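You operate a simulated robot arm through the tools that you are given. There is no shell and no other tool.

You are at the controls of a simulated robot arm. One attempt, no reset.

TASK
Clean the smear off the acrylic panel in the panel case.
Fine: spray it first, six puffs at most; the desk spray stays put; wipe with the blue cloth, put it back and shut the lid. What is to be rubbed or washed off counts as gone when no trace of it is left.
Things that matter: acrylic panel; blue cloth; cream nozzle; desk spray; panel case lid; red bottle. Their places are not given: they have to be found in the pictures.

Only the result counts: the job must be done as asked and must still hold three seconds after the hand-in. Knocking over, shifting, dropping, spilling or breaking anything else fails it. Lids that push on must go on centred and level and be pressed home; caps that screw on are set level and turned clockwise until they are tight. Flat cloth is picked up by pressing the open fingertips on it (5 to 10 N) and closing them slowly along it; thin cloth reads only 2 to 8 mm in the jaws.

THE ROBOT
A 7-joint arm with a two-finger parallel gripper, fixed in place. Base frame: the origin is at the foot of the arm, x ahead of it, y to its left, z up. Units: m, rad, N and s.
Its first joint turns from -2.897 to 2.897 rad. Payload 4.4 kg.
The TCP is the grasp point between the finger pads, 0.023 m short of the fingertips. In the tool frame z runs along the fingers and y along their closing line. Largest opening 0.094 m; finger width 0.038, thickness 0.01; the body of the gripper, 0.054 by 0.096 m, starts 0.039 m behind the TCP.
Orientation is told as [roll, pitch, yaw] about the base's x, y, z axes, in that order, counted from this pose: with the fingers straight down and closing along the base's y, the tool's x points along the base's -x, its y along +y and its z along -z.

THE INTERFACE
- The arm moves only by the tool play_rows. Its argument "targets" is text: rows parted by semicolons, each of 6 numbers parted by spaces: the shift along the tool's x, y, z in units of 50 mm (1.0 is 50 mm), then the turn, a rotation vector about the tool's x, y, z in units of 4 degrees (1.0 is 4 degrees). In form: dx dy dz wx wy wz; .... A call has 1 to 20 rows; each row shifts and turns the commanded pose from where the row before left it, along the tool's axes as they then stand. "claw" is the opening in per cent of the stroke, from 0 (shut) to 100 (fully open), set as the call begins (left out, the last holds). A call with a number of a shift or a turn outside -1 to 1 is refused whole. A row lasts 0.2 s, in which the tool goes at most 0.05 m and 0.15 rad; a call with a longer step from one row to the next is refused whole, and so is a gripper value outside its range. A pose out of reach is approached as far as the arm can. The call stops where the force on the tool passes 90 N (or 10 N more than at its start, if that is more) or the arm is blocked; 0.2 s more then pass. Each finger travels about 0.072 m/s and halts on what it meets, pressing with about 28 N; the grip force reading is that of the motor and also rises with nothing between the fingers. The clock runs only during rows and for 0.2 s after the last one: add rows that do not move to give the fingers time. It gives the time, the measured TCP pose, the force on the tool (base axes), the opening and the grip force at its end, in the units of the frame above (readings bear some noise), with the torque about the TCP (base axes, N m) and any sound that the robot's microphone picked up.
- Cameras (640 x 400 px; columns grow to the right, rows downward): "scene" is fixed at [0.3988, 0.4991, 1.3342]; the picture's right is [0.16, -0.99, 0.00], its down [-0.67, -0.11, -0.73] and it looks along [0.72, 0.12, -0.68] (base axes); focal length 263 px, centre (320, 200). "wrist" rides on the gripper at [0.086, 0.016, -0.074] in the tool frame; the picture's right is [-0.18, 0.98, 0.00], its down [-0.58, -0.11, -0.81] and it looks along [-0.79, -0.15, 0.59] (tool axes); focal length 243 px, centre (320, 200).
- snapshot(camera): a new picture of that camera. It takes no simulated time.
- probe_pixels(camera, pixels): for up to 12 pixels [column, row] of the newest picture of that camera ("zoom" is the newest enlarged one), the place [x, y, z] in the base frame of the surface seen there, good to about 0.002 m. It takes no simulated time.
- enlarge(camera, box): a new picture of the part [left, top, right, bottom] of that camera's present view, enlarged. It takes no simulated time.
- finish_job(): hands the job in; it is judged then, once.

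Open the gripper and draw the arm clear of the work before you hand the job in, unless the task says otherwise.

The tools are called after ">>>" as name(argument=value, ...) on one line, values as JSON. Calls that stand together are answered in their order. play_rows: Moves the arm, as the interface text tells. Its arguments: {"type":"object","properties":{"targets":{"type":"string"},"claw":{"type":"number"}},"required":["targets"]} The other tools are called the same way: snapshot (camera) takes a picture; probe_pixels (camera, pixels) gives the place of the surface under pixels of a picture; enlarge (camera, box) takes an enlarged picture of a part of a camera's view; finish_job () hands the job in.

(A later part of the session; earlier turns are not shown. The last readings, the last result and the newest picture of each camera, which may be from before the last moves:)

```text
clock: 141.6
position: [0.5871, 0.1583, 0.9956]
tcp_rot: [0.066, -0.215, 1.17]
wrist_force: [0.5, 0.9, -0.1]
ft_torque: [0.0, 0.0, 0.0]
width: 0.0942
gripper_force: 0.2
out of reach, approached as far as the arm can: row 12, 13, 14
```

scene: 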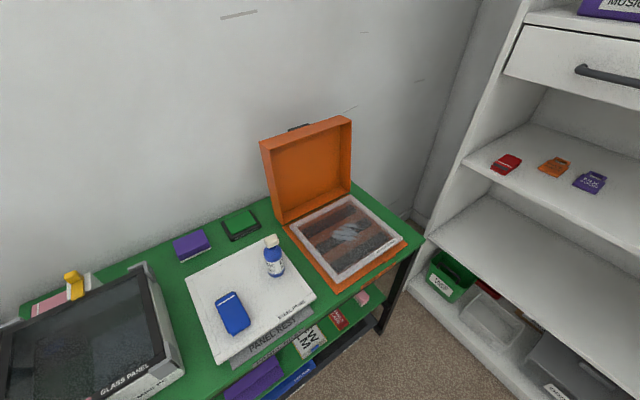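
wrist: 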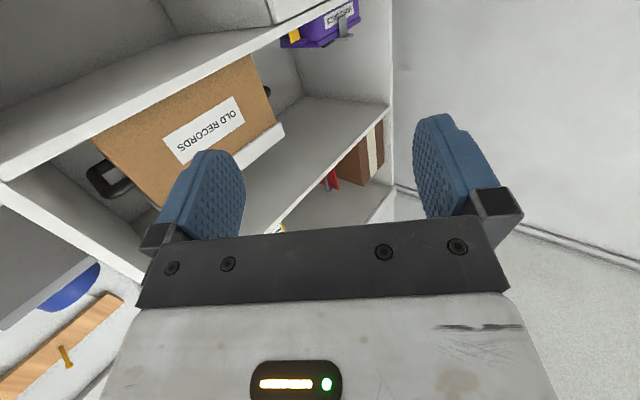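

Levelling stopped at 0.215 rad. I move farther out toward the table and try again.

>>> play_rows(targets="-0.838 -0.032 0.337 0 0 0;-0.838 -0.032 0.337 0 0 0;-0.838 -0.032 0.337 0 0 0;-0.838 -0.032 0.337 0 0 0;-0.838 -0.032 0.337 0 0 0;-0.838 -0.032 0.337 0 0 0;0 0 0 0 1 0;0 0 0 0 1 0;0 0 0 0 1 0;0 0 0 0 0 0")

>>> snapshot(camera="scene")

```text
clock: 143.8
position: [0.6949, 0.4032, 0.9502]
tcp_rot: [0.067, -0.214, 1.171]
wrist_force: [1.4, 0.6, 0.7]
ft_torque: [-0.03, -0.02, 0.04]
width: 0.094
gripper_force: 0.1
out of reach, approached as far as the arm can: row 7, 8, 9
```

```text
taken
```

scene: 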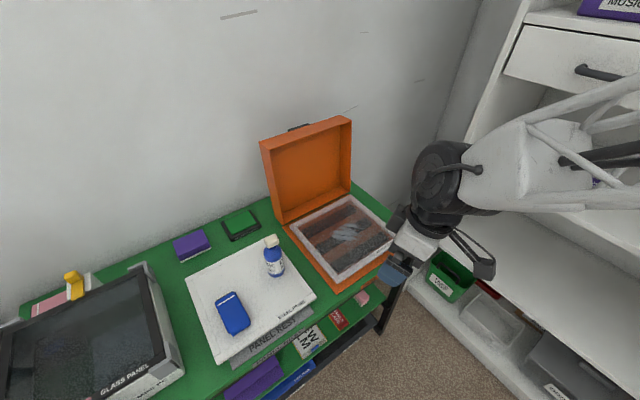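

The wrist seems to have flipped at the low pose (the tool passed in line with the forearm), limiting the tilt. I back off to free space, then unwind: tilt out past the forearm's line, swing right, tilt down, swing back.

>>> play_rows(targets="0.729 0.296 -0.363 0 0 0;0.729 0.296 -0.363 0 0 0;0.729 0.296 -0.363 0 0 0;0.729 0.296 -0.363 0 0 0;0.729 0.296 -0.363 0 0 0;0 0 0 0 -1 0;0 0 0 0 -1 0;0 0 0 0 -1 0;0 0 0 0 -1 0;0 0 0 0 -1 0;0 0 0 0 -1 0;0 0 0 0 -1 0;0 0 0 0 -1 0;0 0 0 0 -1 0;0 0 0 0 -1 0;0 0 0 0 -1 0;0 0 0 0 -1 0;0 0 0 0 -1 0;0 0 0 0 -1 0;0 0 0 0 -1 0")

>>> play_rows(targets="0 0 0 1 0 0;0 0 0 1 0 0;0 0 0 1 0 0;0 0 0 1 0 0;0 0 0 1 0 0;0 0 0 1 0 0;0 0 0 1 0 0;0 0 0 1 0 0;0 0 0 1 0 0")

>>> play_rows(targets="0 0 0 0 1 0;0 0 0 0 1 0;0 0 0 0 1 0;0 0 0 0 1 0;0 0 0 0 1 0;0 0 0 0 1 0;0 0 0 0 1 0;0 0 0 0 1 0;0 0 0 0 1 0;0 0 0 0 1 0;0 0 0 0 1 0;0 0 0 0 1 0;0 0 0 0 1 0;0 0 0 0 1 0")

```text
clock: 148.0
position: [0.5536, 0.2465, 1.0039]
tcp_rot: [0.211, -1.258, 0.984]
wrist_force: [-0.4, -0.1, 0.3]
ft_torque: [0.01, -0.01, -0.06]
width: 0.094
gripper_force: 0.1
```

```text
clock: 150.0
position: [0.5535, 0.2477, 1.0042]
tcp_rot: [-0.415, -1.257, 0.98]
wrist_force: [-0.7, 0.0, 0.6]
ft_torque: [0.01, -0.05, 0.0]
width: 0.094
gripper_force: 0.0
```

```text
clock: 153.0
position: [0.5544, 0.2481, 1.0031]
tcp_rot: [-0.132, -0.301, 0.622]
wrist_force: [-0.4, 0.8, -0.3]
ft_torque: [0.01, -0.01, 0.0]
width: 0.0941
gripper_force: 0.1
```

No limit was met on the way. I now level the remaining tilt.

>>> play_rows(targets="0 0 0 -0.38 0.86 0;0 0 0 -0.38 0.86 0;0 0 0 -0.38 0.86 0;0 0 0 -0.38 0.86 0;0 0 0 -0.38 0.86 0;0 0 0 0 0 0")

>>> snapshot(camera="scene")

```text
clock: 154.4
position: [0.5532, 0.2491, 1.0033]
tcp_rot: [0.007, -0.003, 0.603]
wrist_force: [-0.2, 0.4, -0.2]
ft_torque: [-0.03, -0.03, 0.0]
width: 0.094
gripper_force: 0.0
```

```text
taken
```

scene: 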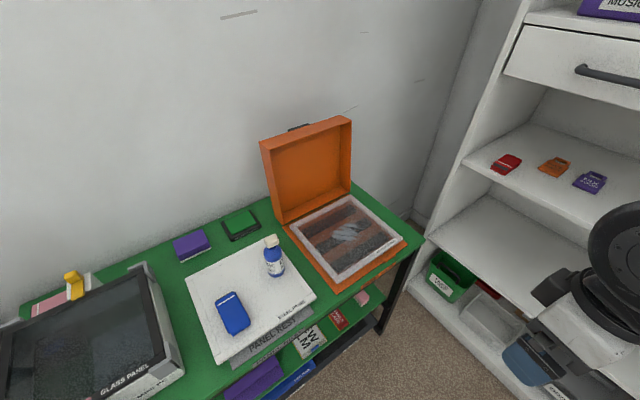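

The arm is level again. I turn to yaw 135° and move over the front of the case to look at the nozzle from the panel side.

>>> play_rows(targets="0 0 0 0 0 -1;0 0 0 0 0 -1;0 0 0 0 0 -1;0 0 0 0 0 -1;0 0 0 0 0 -1;0 0 0 0 0 -1;0 0 0 0 0 -1;0 0 0 0 0 -1;0 0 0 0 0 -1;0 0 0 0 0 -1;0 0 0 0 0 -1;0 0 0 0 0 -1;0 0 0 0 0 -1;0 0 0 0 0 -1;0 0 0 0 0 -1;0 0 0 0 0 -1;0 0 0 0 0 -1;0 0 0 0 0 -1;0 0 0 0 0 -1;0 0 0 0 0 -1")

>>> play_rows(targets="0 0 0 0 0 -1;0 0 0 0 0 -1;0 0 0 0 0 -1;0 0 0 0 0 -1;0 0 0 0 0 -1;0 0 0 0 0 -0.11;0.205 -0.88 0.03 0 0 0;0.205 -0.88 0.03 0 0 0;0.205 -0.88 0.03 0 0 0;0.205 -0.88 0.03 0 0 0;0.205 -0.88 0.03 0 0 0;0.205 -0.88 0.03 0 0 0;0.205 -0.88 0.03 0 0 0;0.205 -0.88 0.03 0 0 0")

>>> snapshot(camera="wrist")

>>> snapshot(camera="scene")

```text
clock: 158.6
position: [0.5528, 0.248, 1.0051]
tcp_rot: [-0.001, -0.007, 2.002]
wrist_force: [-0.5, -0.8, -0.5]
ft_torque: [0.03, 0.0, -0.02]
width: 0.0938
gripper_force: 0.1
```

```text
clock: 161.6
position: [0.8585, 0.4402, 0.9934]
tcp_rot: [-0.003, -0.004, 2.358]
wrist_force: [-0.9, -0.2, -0.1]
ft_torque: [-0.01, 0.04, 0.0]
width: 0.0941
gripper_force: 0.0
```

```text
taken
```

wrist: 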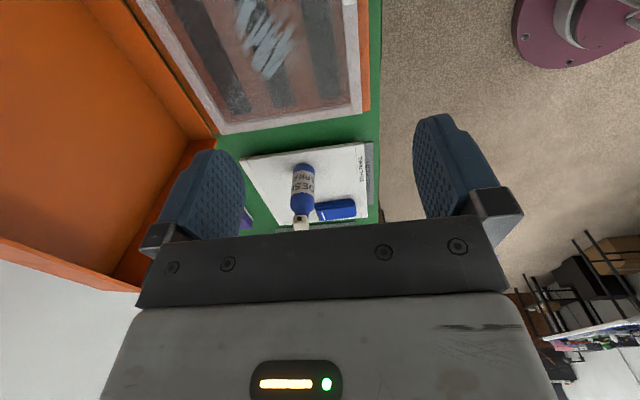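

```text
taken
```

scene: 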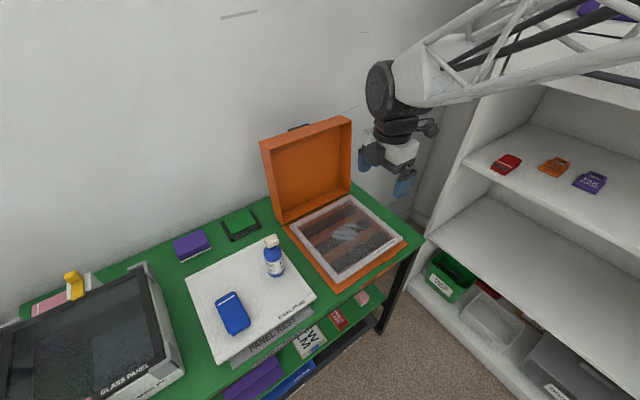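

The spray's nozzle opening is visible at about (298,220) from the panel side. I enlarge the bottle and the panel.

>>> enlarge(camera="wrist", box=[260, 150, 360, 235])

>>> probe_pixels(camera="zoom", pixels=[[240, 340], [275, 340], [260, 360], [215, 345], [255, 290], [255, 180], [200, 180], [318, 180], [255, 75], [480, 310], [420, 300], [550, 300]])

>>> enlarge(camera="wrist", box=[130, 0, 380, 150])

>>> enlarge(camera="wrist", box=[0, 0, 640, 10])

```text
4.71 times, centred on (310, 192) of wrist
```

zoom: 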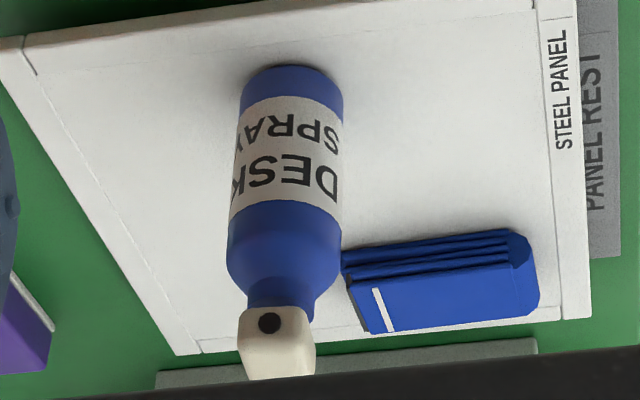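

```text
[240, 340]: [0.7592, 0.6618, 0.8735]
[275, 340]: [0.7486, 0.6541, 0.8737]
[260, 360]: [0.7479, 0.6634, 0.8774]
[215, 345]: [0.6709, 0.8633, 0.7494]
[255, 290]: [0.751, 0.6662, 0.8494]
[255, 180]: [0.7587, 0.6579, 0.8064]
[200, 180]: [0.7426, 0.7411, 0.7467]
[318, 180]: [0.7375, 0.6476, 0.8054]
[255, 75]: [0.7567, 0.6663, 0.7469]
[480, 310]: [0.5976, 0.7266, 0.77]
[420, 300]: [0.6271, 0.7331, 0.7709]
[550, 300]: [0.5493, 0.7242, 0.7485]
```

```text
2.56 times, centred on (255, 75) of wrist
```

zoom: 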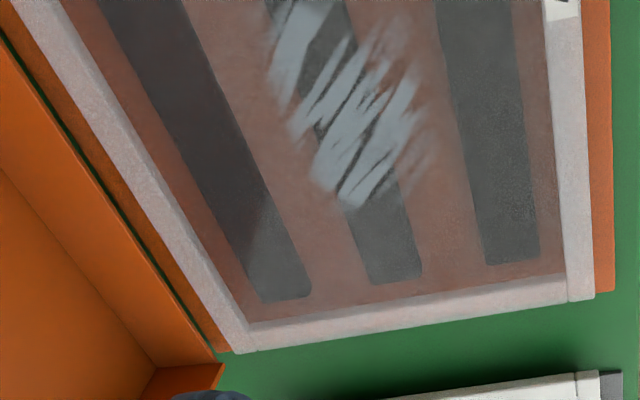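

```text
1.00 times, centred on (320, 5) of wrist (not enlarged: the box is as wide or as high as the picture)
```

zoom: 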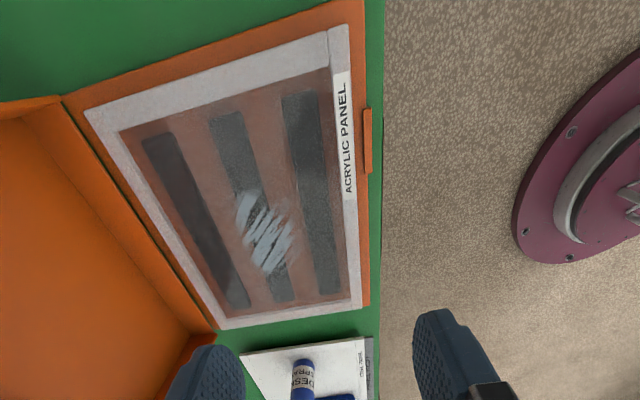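

The nozzle hole faces the smear almost exactly (azimuth about -49°), so the desk spray can puff onto the panel from where it stands. I measure nozzle top and bottle axis precisely.

>>> enlarge(camera="scene", box=[252, 228, 300, 282])

>>> probe_pixels(camera="zoom", pixels=[[235, 95], [265, 75], [300, 60], [325, 85], [290, 115], [255, 125], [285, 90], [270, 145], [335, 110], [250, 300], [310, 300], [370, 300]])

>>> enlarge(camera="wrist", box=[275, 150, 335, 235])

```text
7.41 times, centred on (276, 255) of scene
```

zoom: 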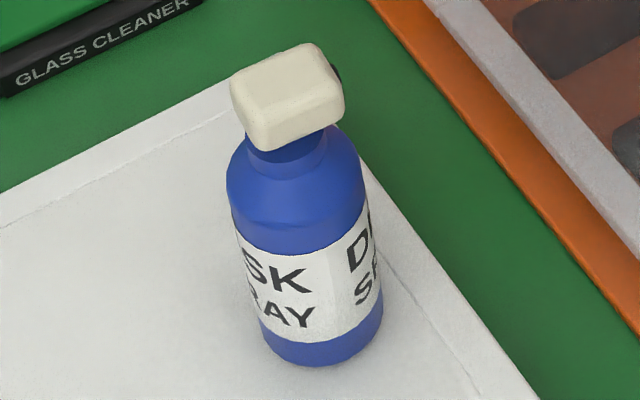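

```text
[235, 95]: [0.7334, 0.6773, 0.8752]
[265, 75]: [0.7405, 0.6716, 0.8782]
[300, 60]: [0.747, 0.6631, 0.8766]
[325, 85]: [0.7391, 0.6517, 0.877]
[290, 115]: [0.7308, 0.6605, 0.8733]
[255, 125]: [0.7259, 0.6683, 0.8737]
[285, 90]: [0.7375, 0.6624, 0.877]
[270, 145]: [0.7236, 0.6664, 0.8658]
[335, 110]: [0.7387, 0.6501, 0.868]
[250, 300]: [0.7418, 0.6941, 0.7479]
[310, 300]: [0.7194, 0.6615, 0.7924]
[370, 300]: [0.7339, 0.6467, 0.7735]
```

```text
4.71 times, centred on (305, 192) of wrist
```

zoom: 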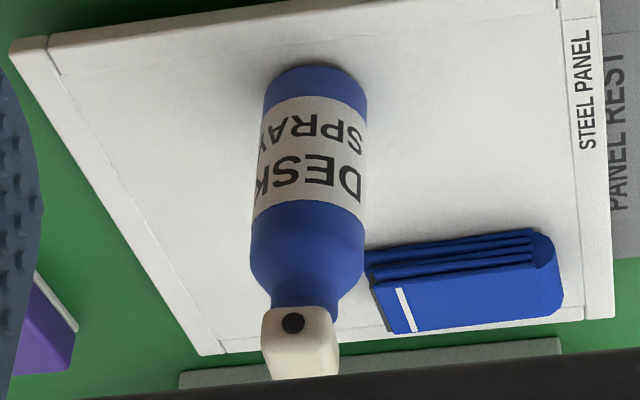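

I probe the body centre line from the wrist view as well to locate the bottle's axis.

>>> probe_pixels(camera="zoom", pixels=[[312, 160], [309, 240], [306, 290], [300, 345], [293, 322], [330, 345], [268, 345], [300, 372], [315, 85], [258, 230], [362, 230]])

```text
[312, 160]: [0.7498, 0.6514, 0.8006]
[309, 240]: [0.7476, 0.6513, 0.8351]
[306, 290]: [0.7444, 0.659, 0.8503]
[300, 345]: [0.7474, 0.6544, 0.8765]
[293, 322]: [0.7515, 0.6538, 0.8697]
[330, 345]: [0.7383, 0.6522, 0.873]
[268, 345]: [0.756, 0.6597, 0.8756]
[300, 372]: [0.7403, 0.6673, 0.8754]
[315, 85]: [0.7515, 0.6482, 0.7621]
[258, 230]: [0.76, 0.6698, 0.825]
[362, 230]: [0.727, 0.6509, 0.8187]
```

The bottle axis is near [0.739, 0.667], nozzle top at z≈0.877. I turn to yaw 45°, close the fingers and move above the nozzle.

>>> play_rows(targets="0 0 0 0 0 1;0 0 0 0 0 1;0 0 0 0 0 1;0 0 0 0 0 1;0 0 0 0 0 1;0 0 0 0 0 1;0 0 0 0 0 1;0 0 0 0 0 1;0 0 0 0 0 1;0 0 0 0 0 1;0 0 0 0 0 1;0 0 0 0 0 1;0 0 0 0 0 1;0 0 0 0 0 1;0 0 0 0 0 1;0 0 0 0 0 1;0 0 0 0 0 1;0 0 0 0 0 1;0 0 0 0 0 1;0 0 0 0 0 1", claw=0)

>>> play_rows(targets="0 0 0 0 0 1;0 0 0 0 0 1;0 0 0 0 0 0.53;-0.251 0.814 0 0 0 0;-0.251 0.814 0 0 0 0;-0.251 0.814 0 0 0 0;-0.251 0.814 0 0 0 0;-0.251 0.814 0 0 0 0;-0.251 0.814 0 0 0 0;0 0 0.6 0 0 0;0 0 0.6 0 0 0;0 0 0 0 0 0", claw=0)

>>> snapshot(camera="wrist")

>>> snapshot(camera="scene")

```text
clock: 165.8
position: [0.8597, 0.439, 0.9934]
tcp_rot: [0.003, -0.003, 0.96]
wrist_force: [0.6, -0.5, 0.2]
ft_torque: [-0.01, 0.04, -0.02]
width: 0.0
gripper_force: 27.7
```

```text
clock: 168.4
position: [0.7424, 0.6654, 0.9355]
tcp_rot: [0.003, -0.001, 0.785]
wrist_force: [0.0, 0.3, -0.8]
ft_torque: [-0.01, 0.02, 0.0]
width: 0.0
gripper_force: 27.6
```

```text
taken
```

wrist: 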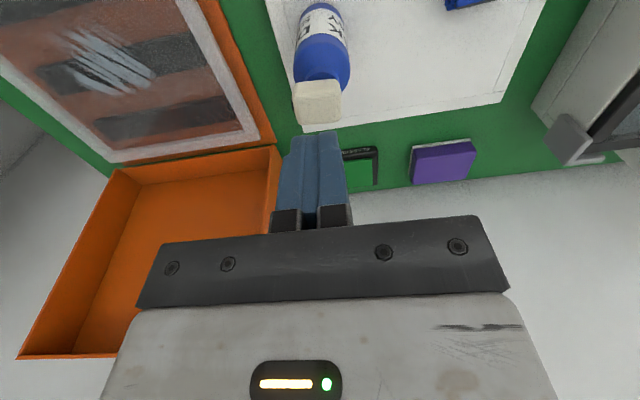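

```text
taken
```

scene: 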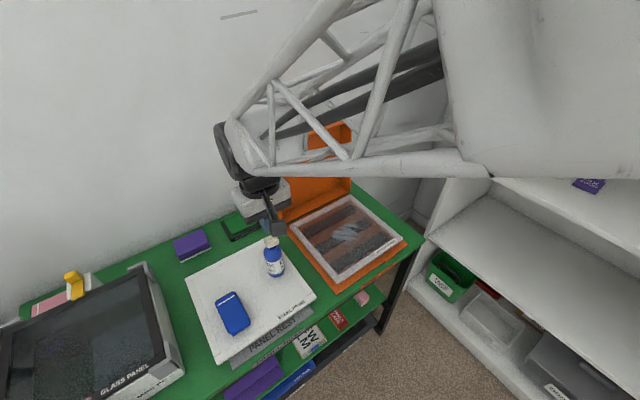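

Before pressing I use this vantage point to look once more at the left end of the table and behind the glass panel stand.

>>> enlarge(camera="wrist", box=[620, 0, 640, 400])

>>> enlarge(camera="wrist", box=[0, 0, 640, 10])

>>> enlarge(camera="wrist", box=[250, 50, 390, 180])

```text
1.00 times, centred on (630, 200) of wrist (not enlarged: the box is as wide or as high as the picture)
```

zoom: 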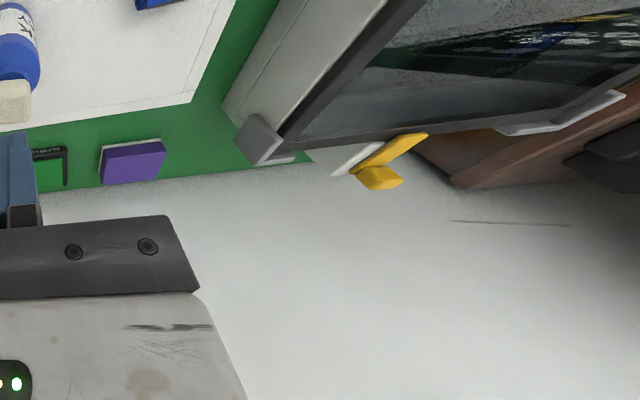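

```text
1.00 times, centred on (320, 5) of wrist (not enlarged: the box is as wide or as high as the picture)
```

zoom: 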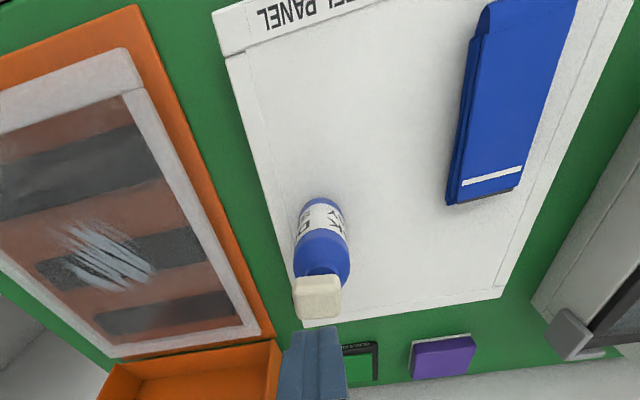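

```text
3.08 times, centred on (320, 115) of wrist
```

zoom: 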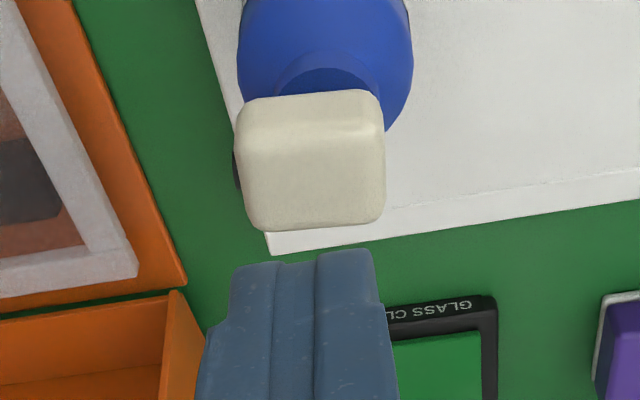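

Nothing new there; the desk spray with its nozzle aimed at the smear is the usable one. I centre over the nozzle and descend to just above it.

>>> play_rows(targets="0.04 0.056 0 0 0 0;0 0 0.4 0 0 0;0 0 0.2 0 0 0;0 0 0.04 0 0 0;0 0 0 0 0 0")

>>> enlarge(camera="wrist", box=[250, 50, 390, 180])

>>> enlarge(camera="scene", box=[230, 200, 330, 290])

```text
clock: 169.6
position: [0.7369, 0.6667, 0.9014]
tcp_rot: [0.005, -0.003, 0.785]
wrist_force: [0.0, 0.1, 0.5]
ft_torque: [0.0, 0.05, 0.01]
width: 0.0002
gripper_force: 27.6
```

```text
3.08 times, centred on (320, 115) of wrist
```

zoom: 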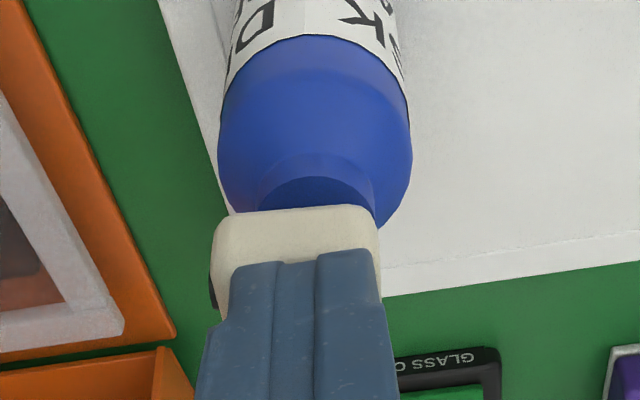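

```text
4.44 times, centred on (280, 245) of scene
```

zoom: 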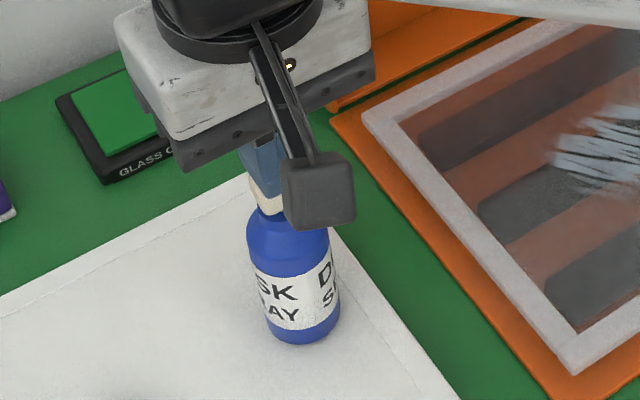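

The fingertips are just above the nozzle, centred within about 2 mm. I press down in 1 mm steps and read the force and sound.

>>> play_rows(targets="0 0 0.02 0 0 0;0 0 0.02 0 0 0;0 0 0.02 0 0 0")

```text
clock: 170.4
position: [0.7372, 0.6663, 0.899]
tcp_rot: [0.005, -0.003, 0.787]
wrist_force: [1.3, 0.4, 0.9]
ft_torque: [-0.03, 0.04, 0.01]
width: 0.0
gripper_force: 28.1
```

No contact yet (0.9 N). I continue down by another 4 mm.

>>> play_rows(targets="0 0 0.02 0 0 0;0 0 0.02 0 0 0;0 0 0.02 0 0 0;0 0 0.02 0 0 0")

```text
clock: 171.4
position: [0.7369, 0.6671, 0.8947]
tcp_rot: [0.003, -0.005, 0.786]
wrist_force: [-0.7, -0.9, 4.4]
ft_torque: [-0.07, 0.03, 0.01]
width: 0.0001
gripper_force: 27.8
heard: click
```

Contact at 4.4 N with a "click". I look at the panel and the nozzle for the effect.

>>> enlarge(camera="scene", box=[280, 185, 410, 295])

>>> enlarge(camera="scene", box=[230, 200, 330, 290])

```text
3.64 times, centred on (345, 240) of scene
```

zoom: 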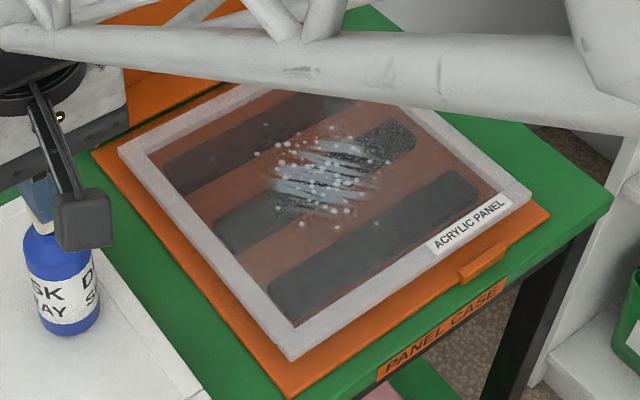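

```text
4.44 times, centred on (280, 245) of scene
```

zoom: 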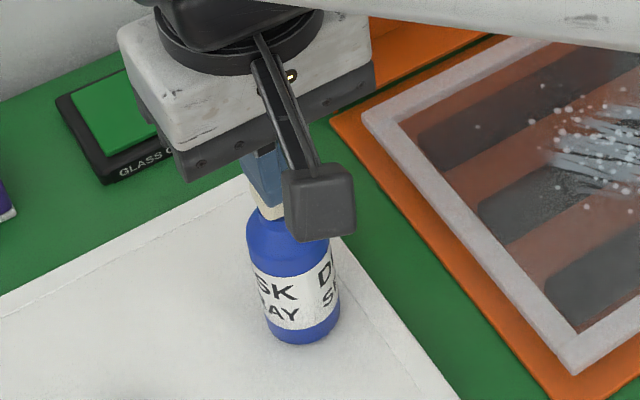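

Droplets landed on the smear: one puff done, and the bottle stayed put. I lift 8 mm to release and press again for the second puff.

>>> play_rows(targets="0 0 -0.08 0 0 0;0 0 -0.08 0 0 0;0 0 0 0 0 0;0 0 0.08 0 0 0;0 0 0.04 0 0 0;0 0 0.02 0 0 0;0 0 0.02 0 0 0")

>>> enlarge(camera="scene", box=[280, 185, 410, 295])

```text
clock: 173.0
position: [0.7371, 0.6664, 0.8946]
tcp_rot: [0.004, -0.005, 0.786]
wrist_force: [0.4, -0.1, 4.8]
ft_torque: [-0.01, -0.01, 0.02]
width: 0.0
gripper_force: 27.2
heard: click
```

```text
3.64 times, centred on (345, 240) of scene
```

zoom: 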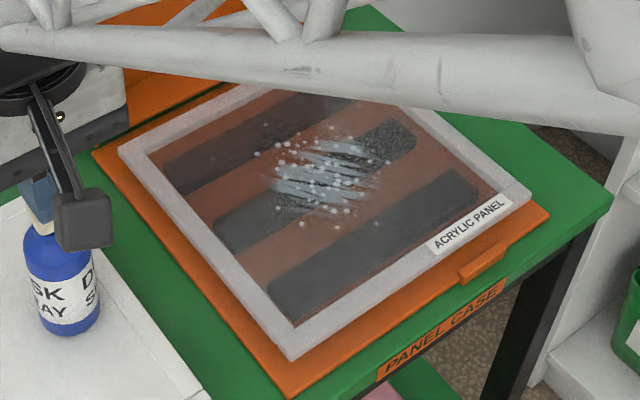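

Second click heard. I give two more puffs the same way, one at a time.

>>> play_rows(targets="0 0 -0.08 0 0 0;0 0 -0.08 0 0 0;0 0 0 0 0 0;0 0 0.08 0 0 0;0 0 0.04 0 0 0;0 0 0.02 0 0 0;0 0 0.02 0 0 0")

>>> enlarge(camera="scene", box=[310, 205, 380, 260])

```text
clock: 174.6
position: [0.7378, 0.6667, 0.8957]
tcp_rot: [0.003, -0.003, 0.786]
wrist_force: [-1.5, -0.6, 5.2]
ft_torque: [-0.06, 0.0, 0.01]
width: 0.0
gripper_force: 28.0
heard: click
```

```text
7.27 times, centred on (345, 232) of scene
```

zoom: 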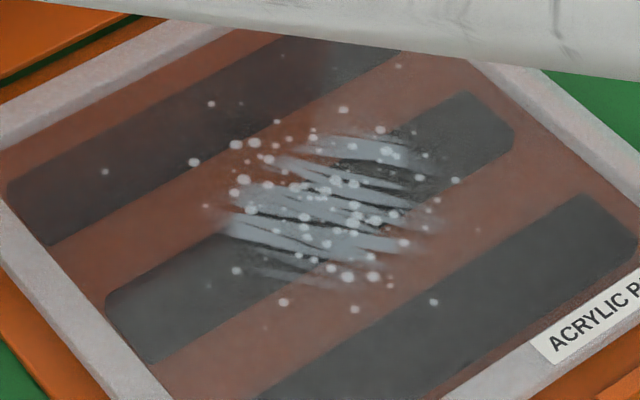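

Third click. I compare after a fourth puff.

>>> play_rows(targets="0 0 -0.08 0 0 0;0 0 -0.08 0 0 0;0 0 0 0 0 0;0 0 0.08 0 0 0;0 0 0.04 0 0 0;0 0 0.02 0 0 0;0 0 0.02 0 0 0")

>>> enlarge(camera="scene", box=[310, 205, 380, 260])

```text
clock: 176.2
position: [0.7374, 0.6662, 0.8946]
tcp_rot: [0.003, -0.004, 0.787]
wrist_force: [-0.7, -0.6, 5.1]
ft_torque: [-0.08, 0.05, -0.02]
width: 0.0002
gripper_force: 28.0
heard: click
```

```text
7.27 times, centred on (345, 232) of scene
```

zoom: 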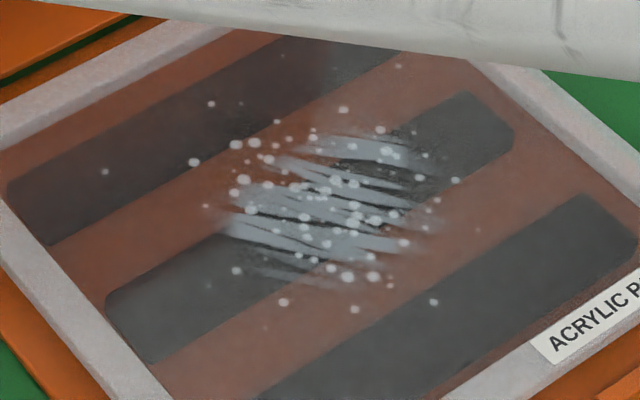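

The picture is unchanged after the later puffs, so the smear is wet; four puffs used, I stop. I lift off and look at the blue cloth closely.

>>> play_rows(targets="0 0 -0.1 0 0 0;0 0 -0.4 0 0 0;0 0 -0.9 0 0 0;0 0 -0.9 0 0 0;0.9 0.3 0 0 0 0;0.9 0.4 0 0 0 0;0.9 0.4 0 0 0 0;0.4 0.9 0 0 0 0;0 0.9 0 0 0 0")

>>> snapshot(camera="wrist")

>>> snapshot(camera="scene")

```text
clock: 178.2
position: [0.5261, 0.6577, 1.0101]
tcp_rot: [0.003, -0.004, 0.783]
wrist_force: [-1.2, 0.3, -1.0]
ft_torque: [-0.02, -0.05, 0.04]
width: 0.0
gripper_force: 27.3
```

```text
taken
```

wrist: 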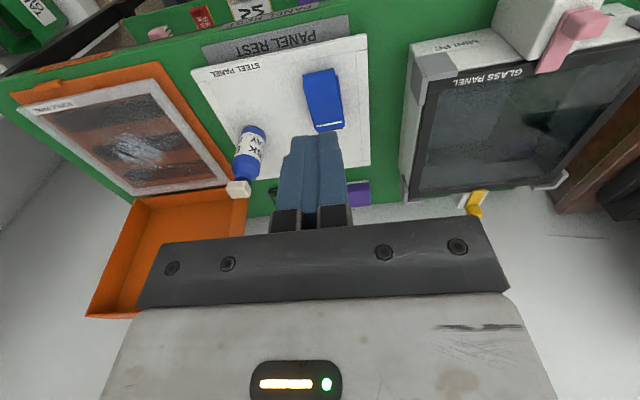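

```text
taken
```

scene: 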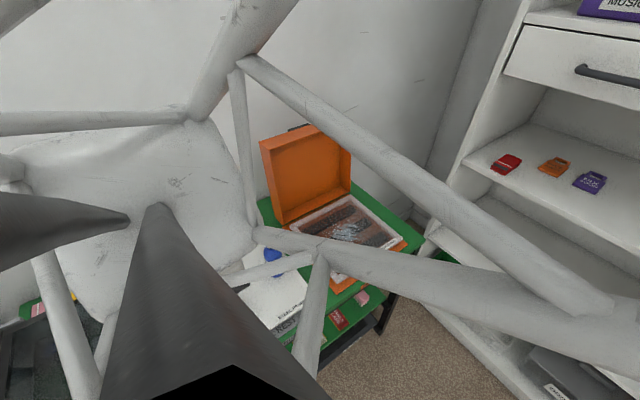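

The cloth is at (323,98) in the wrist view. I enlarge it and probe its corners and edges.

>>> enlarge(camera="wrist", box=[280, 55, 370, 145])

>>> probe_pixels(camera="zoom", pixels=[[260, 110], [375, 85], [285, 290], [410, 265], [325, 180], [240, 130], [270, 325], [425, 300], [385, 120], [300, 340], [345, 278], [400, 320]])

```text
4.44 times, centred on (325, 100) of wrist
```

zoom: 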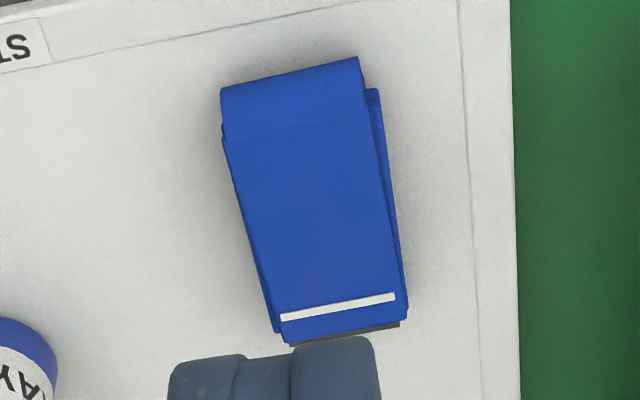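

```text
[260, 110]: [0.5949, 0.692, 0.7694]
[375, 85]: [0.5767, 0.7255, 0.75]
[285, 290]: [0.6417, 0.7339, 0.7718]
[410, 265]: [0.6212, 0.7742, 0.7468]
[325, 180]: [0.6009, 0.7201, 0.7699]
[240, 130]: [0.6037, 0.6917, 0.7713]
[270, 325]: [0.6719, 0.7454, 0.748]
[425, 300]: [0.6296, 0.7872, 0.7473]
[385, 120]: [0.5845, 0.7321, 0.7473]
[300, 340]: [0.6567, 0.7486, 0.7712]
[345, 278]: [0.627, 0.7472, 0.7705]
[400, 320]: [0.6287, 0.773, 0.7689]
```

I probe nearer to the top face's corners for the cloth's exact outline.

>>> probe_pixels(camera="zoom", pixels=[[226, 96], [352, 66], [394, 308], [292, 332], [234, 180], [375, 180], [255, 250], [392, 250], [290, 80], [340, 330], [320, 335], [380, 200]])

```text
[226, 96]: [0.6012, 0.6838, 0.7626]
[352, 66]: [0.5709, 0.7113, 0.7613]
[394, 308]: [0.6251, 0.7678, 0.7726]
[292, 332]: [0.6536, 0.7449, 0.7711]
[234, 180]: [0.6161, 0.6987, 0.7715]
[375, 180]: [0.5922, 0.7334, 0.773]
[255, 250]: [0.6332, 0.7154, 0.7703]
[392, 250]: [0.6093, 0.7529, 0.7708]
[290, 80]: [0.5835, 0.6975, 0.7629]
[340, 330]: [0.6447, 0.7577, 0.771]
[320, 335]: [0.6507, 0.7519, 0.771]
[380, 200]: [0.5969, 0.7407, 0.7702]
```

The cloth is 40 x 82 x 23 mm, centred at [0.614, 0.728], long side along azimuth ~47°. Before picking it I test the reach over the panel's far parts with the empty hand, vertical tool at z=0.80.

>>> play_rows(targets="-0.349 -0.904 0 0 0 0;-0.349 -0.904 0 0 0 0;-0.349 -0.904 0 0 0 0;-0.349 -0.904 0 0 0 0;-0.349 -0.904 0 0 0 0;-0.349 -0.904 0 0 0 0;-0.349 -0.904 0 0 0 0;-0.349 -0.904 0 0 0 0;0 0 0.8 0 0 0;0 0 0.8 0 0 0;0 0 0.8 0 0 0;0 0 0.8 0 0 0;0 0 0.8 0 0 0")

>>> snapshot(camera="wrist")

>>> snapshot(camera="scene")

```text
clock: 181.0
position: [0.8795, 0.5022, 0.8086]
tcp_rot: [0.005, -0.004, 0.785]
wrist_force: [0.6, 0.8, 0.4]
ft_torque: [-0.03, 0.01, -0.02]
width: 0.0001
gripper_force: 28.1
```

```text
taken
```

wrist: 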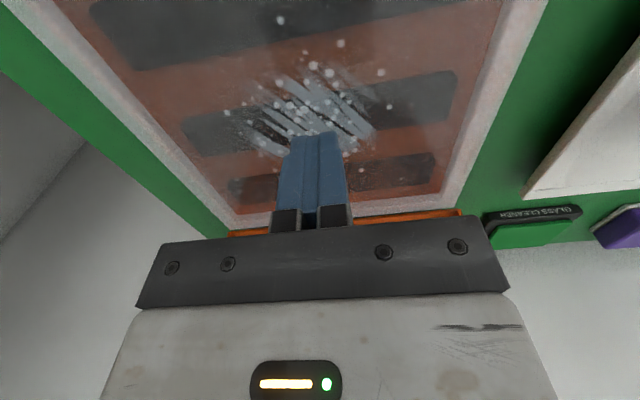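

```text
taken
```

scene: 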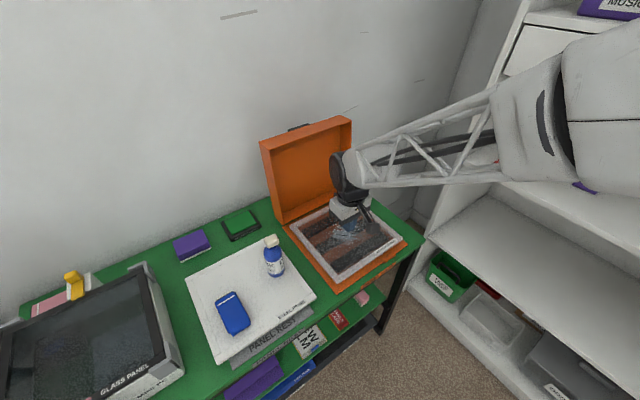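

The centre is reachable with the tool vertical. I test 70 mm farther and the corners.

>>> play_rows(targets="-0.7 0 0 0 0 0;-0.7 0 0.2 0 0 0;0 0 0.2 0 0 0;0 0 0 0 0 0")

>>> enlarge(camera="wrist", box=[0, 0, 640, 10])

```text
clock: 182.0
position: [0.9264, 0.5532, 0.787]
tcp_rot: [0.003, -0.004, 0.786]
wrist_force: [-0.2, -0.4, -0.6]
ft_torque: [-0.02, -0.01, -0.05]
width: 0.0001
gripper_force: 27.6
```

```text
1.00 times, centred on (320, 5) of wrist (not enlarged: the box is as wide or as high as the picture)
```

zoom: 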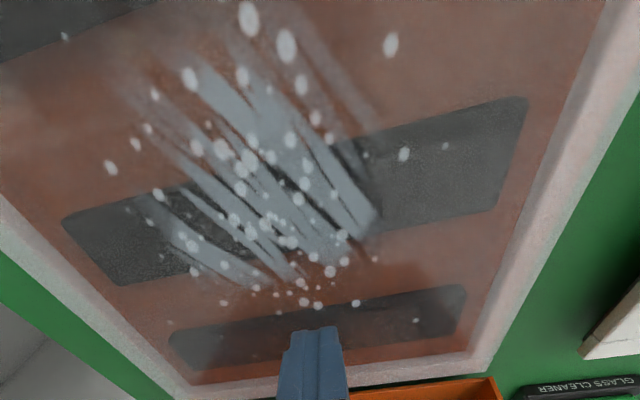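

Reach is fine (r=1.08 at z=0.787). I probe smear and droplet extents on this view, plus the frame.

>>> probe_pixels(camera="zoom", pixels=[[248, 18], [391, 44], [404, 154], [318, 305], [110, 167], [223, 302], [370, 220], [280, 190], [150, 100], [445, 146], [416, 320], [64, 36]])

>>> probe_pixels(camera="zoom", pixels=[[480, 345], [540, 210], [110, 330], [205, 50], [360, 90], [250, 270], [160, 220], [300, 60], [345, 200], [290, 270], [230, 140], [180, 60]])

```text
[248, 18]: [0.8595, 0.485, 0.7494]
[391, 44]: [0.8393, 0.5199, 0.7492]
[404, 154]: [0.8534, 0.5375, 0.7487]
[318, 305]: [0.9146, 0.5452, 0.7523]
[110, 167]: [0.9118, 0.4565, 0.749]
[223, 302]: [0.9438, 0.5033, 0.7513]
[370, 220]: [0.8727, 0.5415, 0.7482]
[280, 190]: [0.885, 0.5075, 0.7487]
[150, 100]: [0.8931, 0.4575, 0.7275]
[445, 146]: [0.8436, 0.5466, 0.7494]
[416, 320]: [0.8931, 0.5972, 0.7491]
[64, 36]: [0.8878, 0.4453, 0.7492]
```

```text
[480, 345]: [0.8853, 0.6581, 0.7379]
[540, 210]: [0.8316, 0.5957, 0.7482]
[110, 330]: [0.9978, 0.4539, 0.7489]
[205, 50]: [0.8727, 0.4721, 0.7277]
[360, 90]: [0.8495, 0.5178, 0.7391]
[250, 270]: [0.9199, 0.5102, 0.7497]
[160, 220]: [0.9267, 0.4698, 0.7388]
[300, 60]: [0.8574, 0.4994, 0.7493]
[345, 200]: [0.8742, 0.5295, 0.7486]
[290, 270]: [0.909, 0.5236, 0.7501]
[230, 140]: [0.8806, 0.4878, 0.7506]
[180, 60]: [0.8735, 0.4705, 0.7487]
```

The acrylic and its frame are flush at z≈0.749; smear centre [0.885,0.507], droplets within ~8 cm. Now I rise, open the fingers and move over the cloth at yaw 47°.

>>> play_rows(targets="0 0 -0.96 0 0 0;0 0 -0.96 0 0 0;0 0 -0.96 0 0 0;0 0 -0.96 0 0 0;0.244 0.86 0 0 0 0;0.244 0.86 0 0 0 0;0.244 0.86 0 0 0 0;0.244 0.86 0 0 0 0;0.244 0.86 0 0 0 0;0.244 0.86 0 0 0 0;0.244 0.86 0 0 0 0;0.244 0.86 0 0 0 0;0 0 0 0 0 -0.55;0 0 0 0 0 0", claw=0)

>>> play_rows(targets="0 0 0.8 0 0 0;0 0 0.8 0 0 0;0 0 0.8 0 0 0", claw=100)

>>> snapshot(camera="wrist")

>>> enlarge(camera="wrist", box=[220, 60, 440, 240])

```text
clock: 185.0
position: [0.6169, 0.7247, 0.9818]
tcp_rot: [0.003, -0.003, 0.824]
wrist_force: [-0.2, -0.4, 0.1]
ft_torque: [0.03, 0.01, -0.03]
width: 0.0
gripper_force: 28.5
```

```text
clock: 185.8
position: [0.6166, 0.7257, 0.8621]
tcp_rot: [0.003, -0.003, 0.825]
wrist_force: [-0.1, -0.3, 0.7]
ft_torque: [-0.02, 0.02, 0.01]
width: 0.0939
gripper_force: 0.0
```

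```text
taken
```

wrist: 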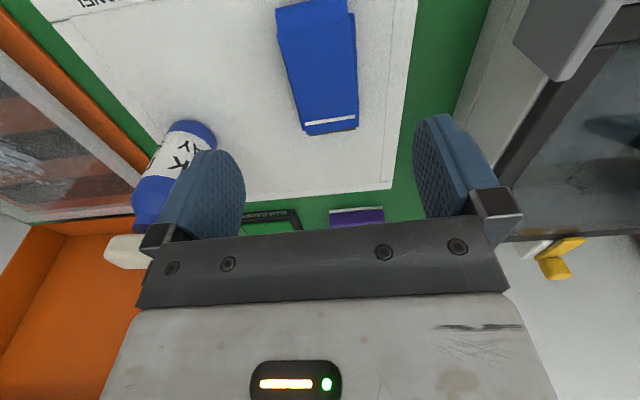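

```text
2.22 times, centred on (330, 150) of wrist
```

zoom: 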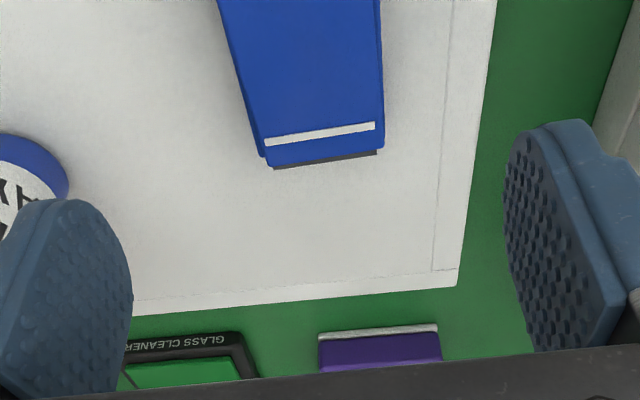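

The cloth lies between the finger lines and the bottle is 5 cm clear. I correct 3 mm sideways and descend so that the tips are about 9 mm above the steel panel.

>>> play_rows(targets="0 0.06 0.6 0 0 0;0 0 0.6 0 0 0;0 0 0.3 0 0 0;0 0 0.14 0 0 0;0 0 0 0 0 0")

>>> snapshot(camera="wrist")

>>> enlarge(camera="scene", box=[180, 250, 320, 350])

```text
clock: 187.0
position: [0.6147, 0.7289, 0.7799]
tcp_rot: [0.004, -0.005, 0.823]
wrist_force: [0.4, 0.2, -0.5]
ft_torque: [-0.03, -0.02, 0.0]
width: 0.0942
gripper_force: 0.1
```

```text
taken
```

wrist: 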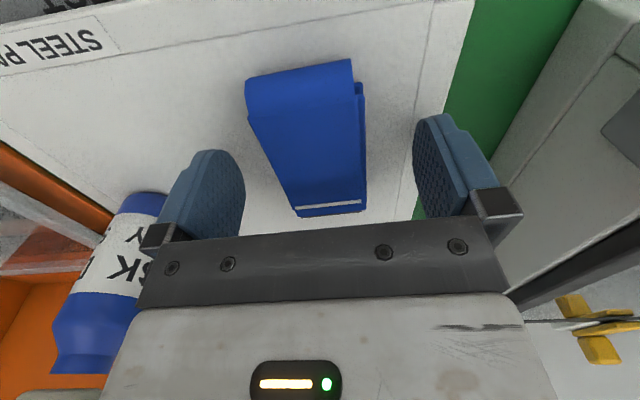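

```text
4.00 times, centred on (250, 300) of scene
```

zoom: 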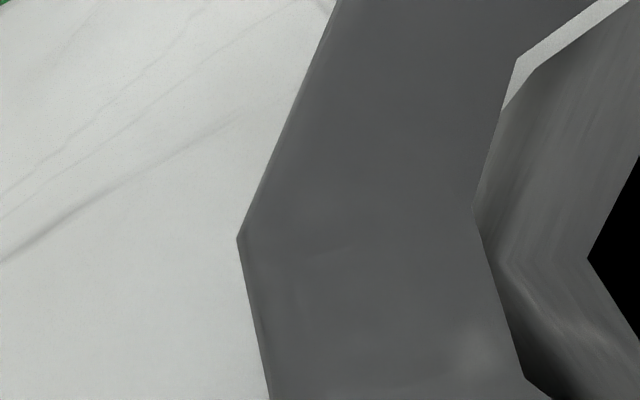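

The cloth is centred between the fingers. I close gently in two stages.

>>> play_rows(targets="0 0 0 0 0 0;0 0 0 0 0 0;0 0 0 0 0 0", claw=47)

>>> play_rows(targets="0 0 0 0 0 0;0 0 0 0 0 0;0 0 0 0 0 0;0 0 0 0 0 0", claw=25)

>>> snapshot(camera="wrist")

```text
clock: 187.8
position: [0.6144, 0.7285, 0.7815]
tcp_rot: [0.003, -0.003, 0.825]
wrist_force: [-0.3, 0.1, 0.6]
ft_torque: [-0.01, -0.03, 0.02]
width: 0.0489
gripper_force: 28.1
```

```text
clock: 188.8
position: [0.614, 0.7277, 0.7795]
tcp_rot: [0.004, -0.004, 0.824]
wrist_force: [-0.2, 0.5, 2.3]
ft_torque: [-0.02, 0.0, -0.02]
width: 0.049
gripper_force: 28.0
```

```text
taken
```

wrist: 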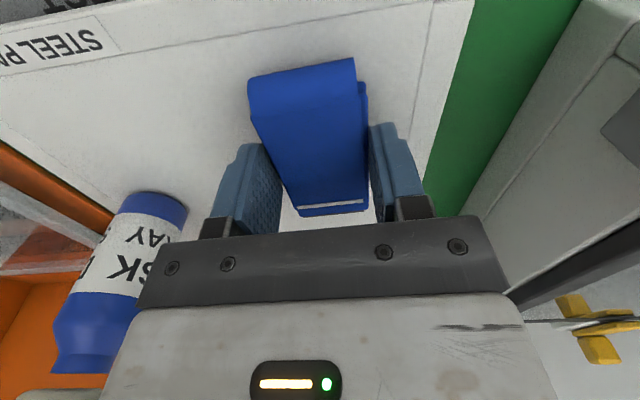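

The fingers stopped at 49 mm on the cloth. I lift 40 mm and check that it comes along.

>>> play_rows(targets="0 0 -0.1 0 0 0;0 0 -0.3 0 0 0;0 0 -0.4 0 0 0;0 0 0 0 0 0")

>>> snapshot(camera="wrist")

```text
clock: 189.8
position: [0.6133, 0.7289, 0.8191]
tcp_rot: [0.006, -0.004, 0.823]
wrist_force: [-1.0, 0.2, 0.6]
ft_torque: [0.0, 0.02, -0.03]
width: 0.0488
gripper_force: 27.9
```

```text
taken
```

wrist: 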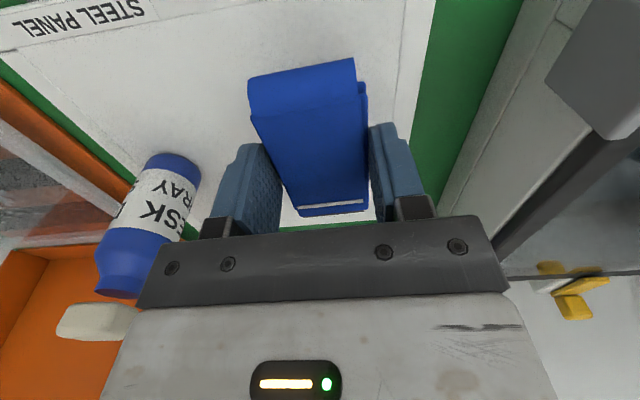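

The cloth is held. I rise above the bottle, carry the cloth over to the left part of the panel and descend to about 13 mm above the acrylic.

>>> play_rows(targets="0 0 -0.973 0 0 0;0 0 -0.973 0 0 0;0 0 -0.973 0 0 0;0.017 -0.939 0 0 0 0;0.017 -0.939 0 0 0 0;0.017 -0.939 0 0 0 0;0.017 -0.939 0 0 0 0;0.017 -0.939 0 0 0 0;0.017 -0.939 0 0 0 0;0 0 0.85 0 0 0;0 0 0.85 0 0 0;0 0 0.85 0 0 0;0 0 0.85 0 0 0;0 0 0 0 0 0")

>>> snapshot(camera="scene")

>>> snapshot(camera="wrist")

```text
clock: 192.8
position: [0.8161, 0.5318, 0.7936]
tcp_rot: [0.004, -0.004, 0.824]
wrist_force: [-0.5, -0.3, -0.8]
ft_torque: [0.0, -0.02, 0.02]
width: 0.0489
gripper_force: 28.2
```

```text
taken
```

scene: 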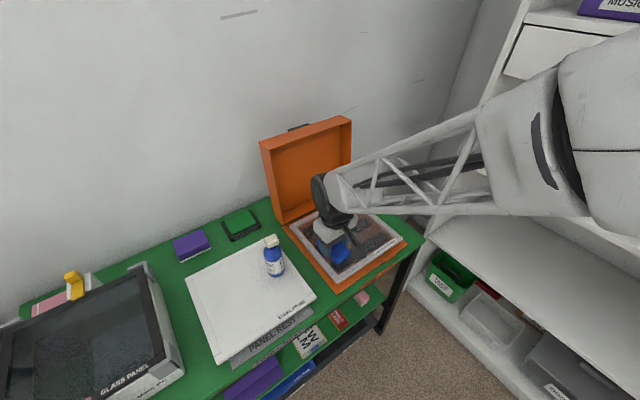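

```text
taken
```

wrist: 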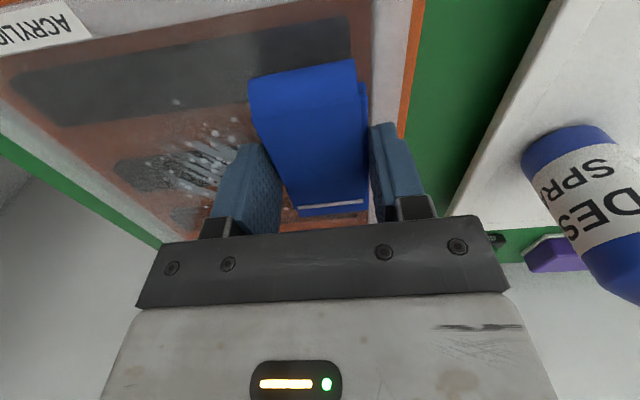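

The cloth is just left of the smear. I lower slowly until it presses lightly on the acrylic.

>>> play_rows(targets="0 0 0.12 0 0 0;0 0 0.08 0 0 0;0 0 0.04 0 0 0;0 0 0.02 0 0 0")

```text
clock: 193.8
position: [0.8176, 0.5332, 0.7814]
tcp_rot: [0.004, -0.003, 0.824]
wrist_force: [0.3, 0.2, -0.7]
ft_torque: [0.02, -0.01, 0.02]
width: 0.049
gripper_force: 27.7
```

>>> play_rows(targets="0 0 0.02 0 0 0;0 0 0.02 0 0 0;0 0 0.02 0 0 0")

```text
clock: 194.6
position: [0.8176, 0.5333, 0.7808]
tcp_rot: [0.003, -0.005, 0.824]
wrist_force: [-8.5, -1.1, 24.7]
ft_torque: [-0.24, 0.22, 0.03]
width: 0.0488
gripper_force: 27.7
```

Contact with 24.7 N; that is more than needed, so I ease off 1.5 mm and check.

>>> play_rows(targets="0 0 -0.03 0 0 0;0 0 0 0 0 0")

```text
clock: 195.2
position: [0.8177, 0.5329, 0.7806]
tcp_rot: [0.004, -0.004, 0.822]
wrist_force: [0.8, 4.6, 21.4]
ft_torque: [0.08, -0.1, -0.02]
width: 0.0489
gripper_force: 27.6
```

>>> play_rows(targets="0 0 -0.03 0 0 0;0 0 0 0 0 0")

```text
clock: 195.8
position: [0.8161, 0.5334, 0.7803]
tcp_rot: [0.004, -0.003, 0.822]
wrist_force: [4.6, -0.9, 9.2]
ft_torque: [0.08, -0.37, -0.07]
width: 0.0489
gripper_force: 28.0
```

Pressing with 9 N. First stroke: 150 mm to the right across the smear.

>>> play_rows(targets="0.018 -0.5 0 0 0 0;0.018 -0.5 0 0 0 0;0.018 -0.5 0 0 0 0;0.018 -0.5 0 0 0 0;0.018 -0.5 0 0 0 0;0.018 -0.5 0 0 0 0")

>>> snapshot(camera="wrist")

>>> enlarge(camera="scene", box=[280, 185, 410, 295])

```text
clock: 197.2
position: [0.9222, 0.4283, 0.7789]
tcp_rot: [0.005, -0.004, 0.824]
wrist_force: [0.1, -0.8, -0.9]
ft_torque: [0.01, 0.03, 0.01]
width: 0.049
gripper_force: 28.4
```

```text
taken
```

wrist: 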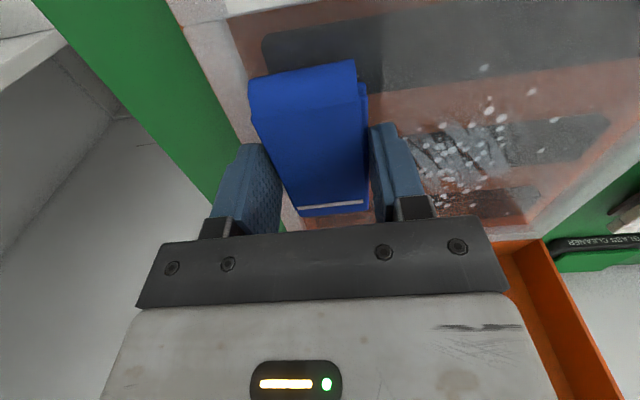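

```text
3.64 times, centred on (345, 240) of scene
```

zoom: 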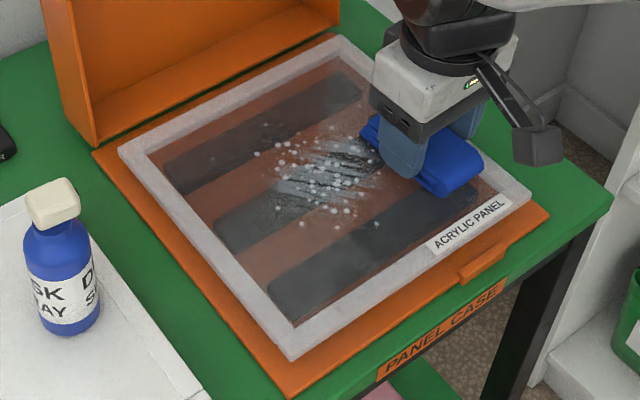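

The force fell to zero along the stroke, so contact was lost toward the right. I lower in small steps here to regain pressure.

>>> play_rows(targets="0 0 0.02 0 0 0;0 0 0.02 0 0 0")

```text
clock: 197.8
position: [0.9249, 0.4284, 0.7803]
tcp_rot: [0.004, -0.006, 0.822]
wrist_force: [-2.4, -2.9, 12.9]
ft_torque: [-0.31, 0.24, -0.01]
width: 0.049
gripper_force: 28.1
```

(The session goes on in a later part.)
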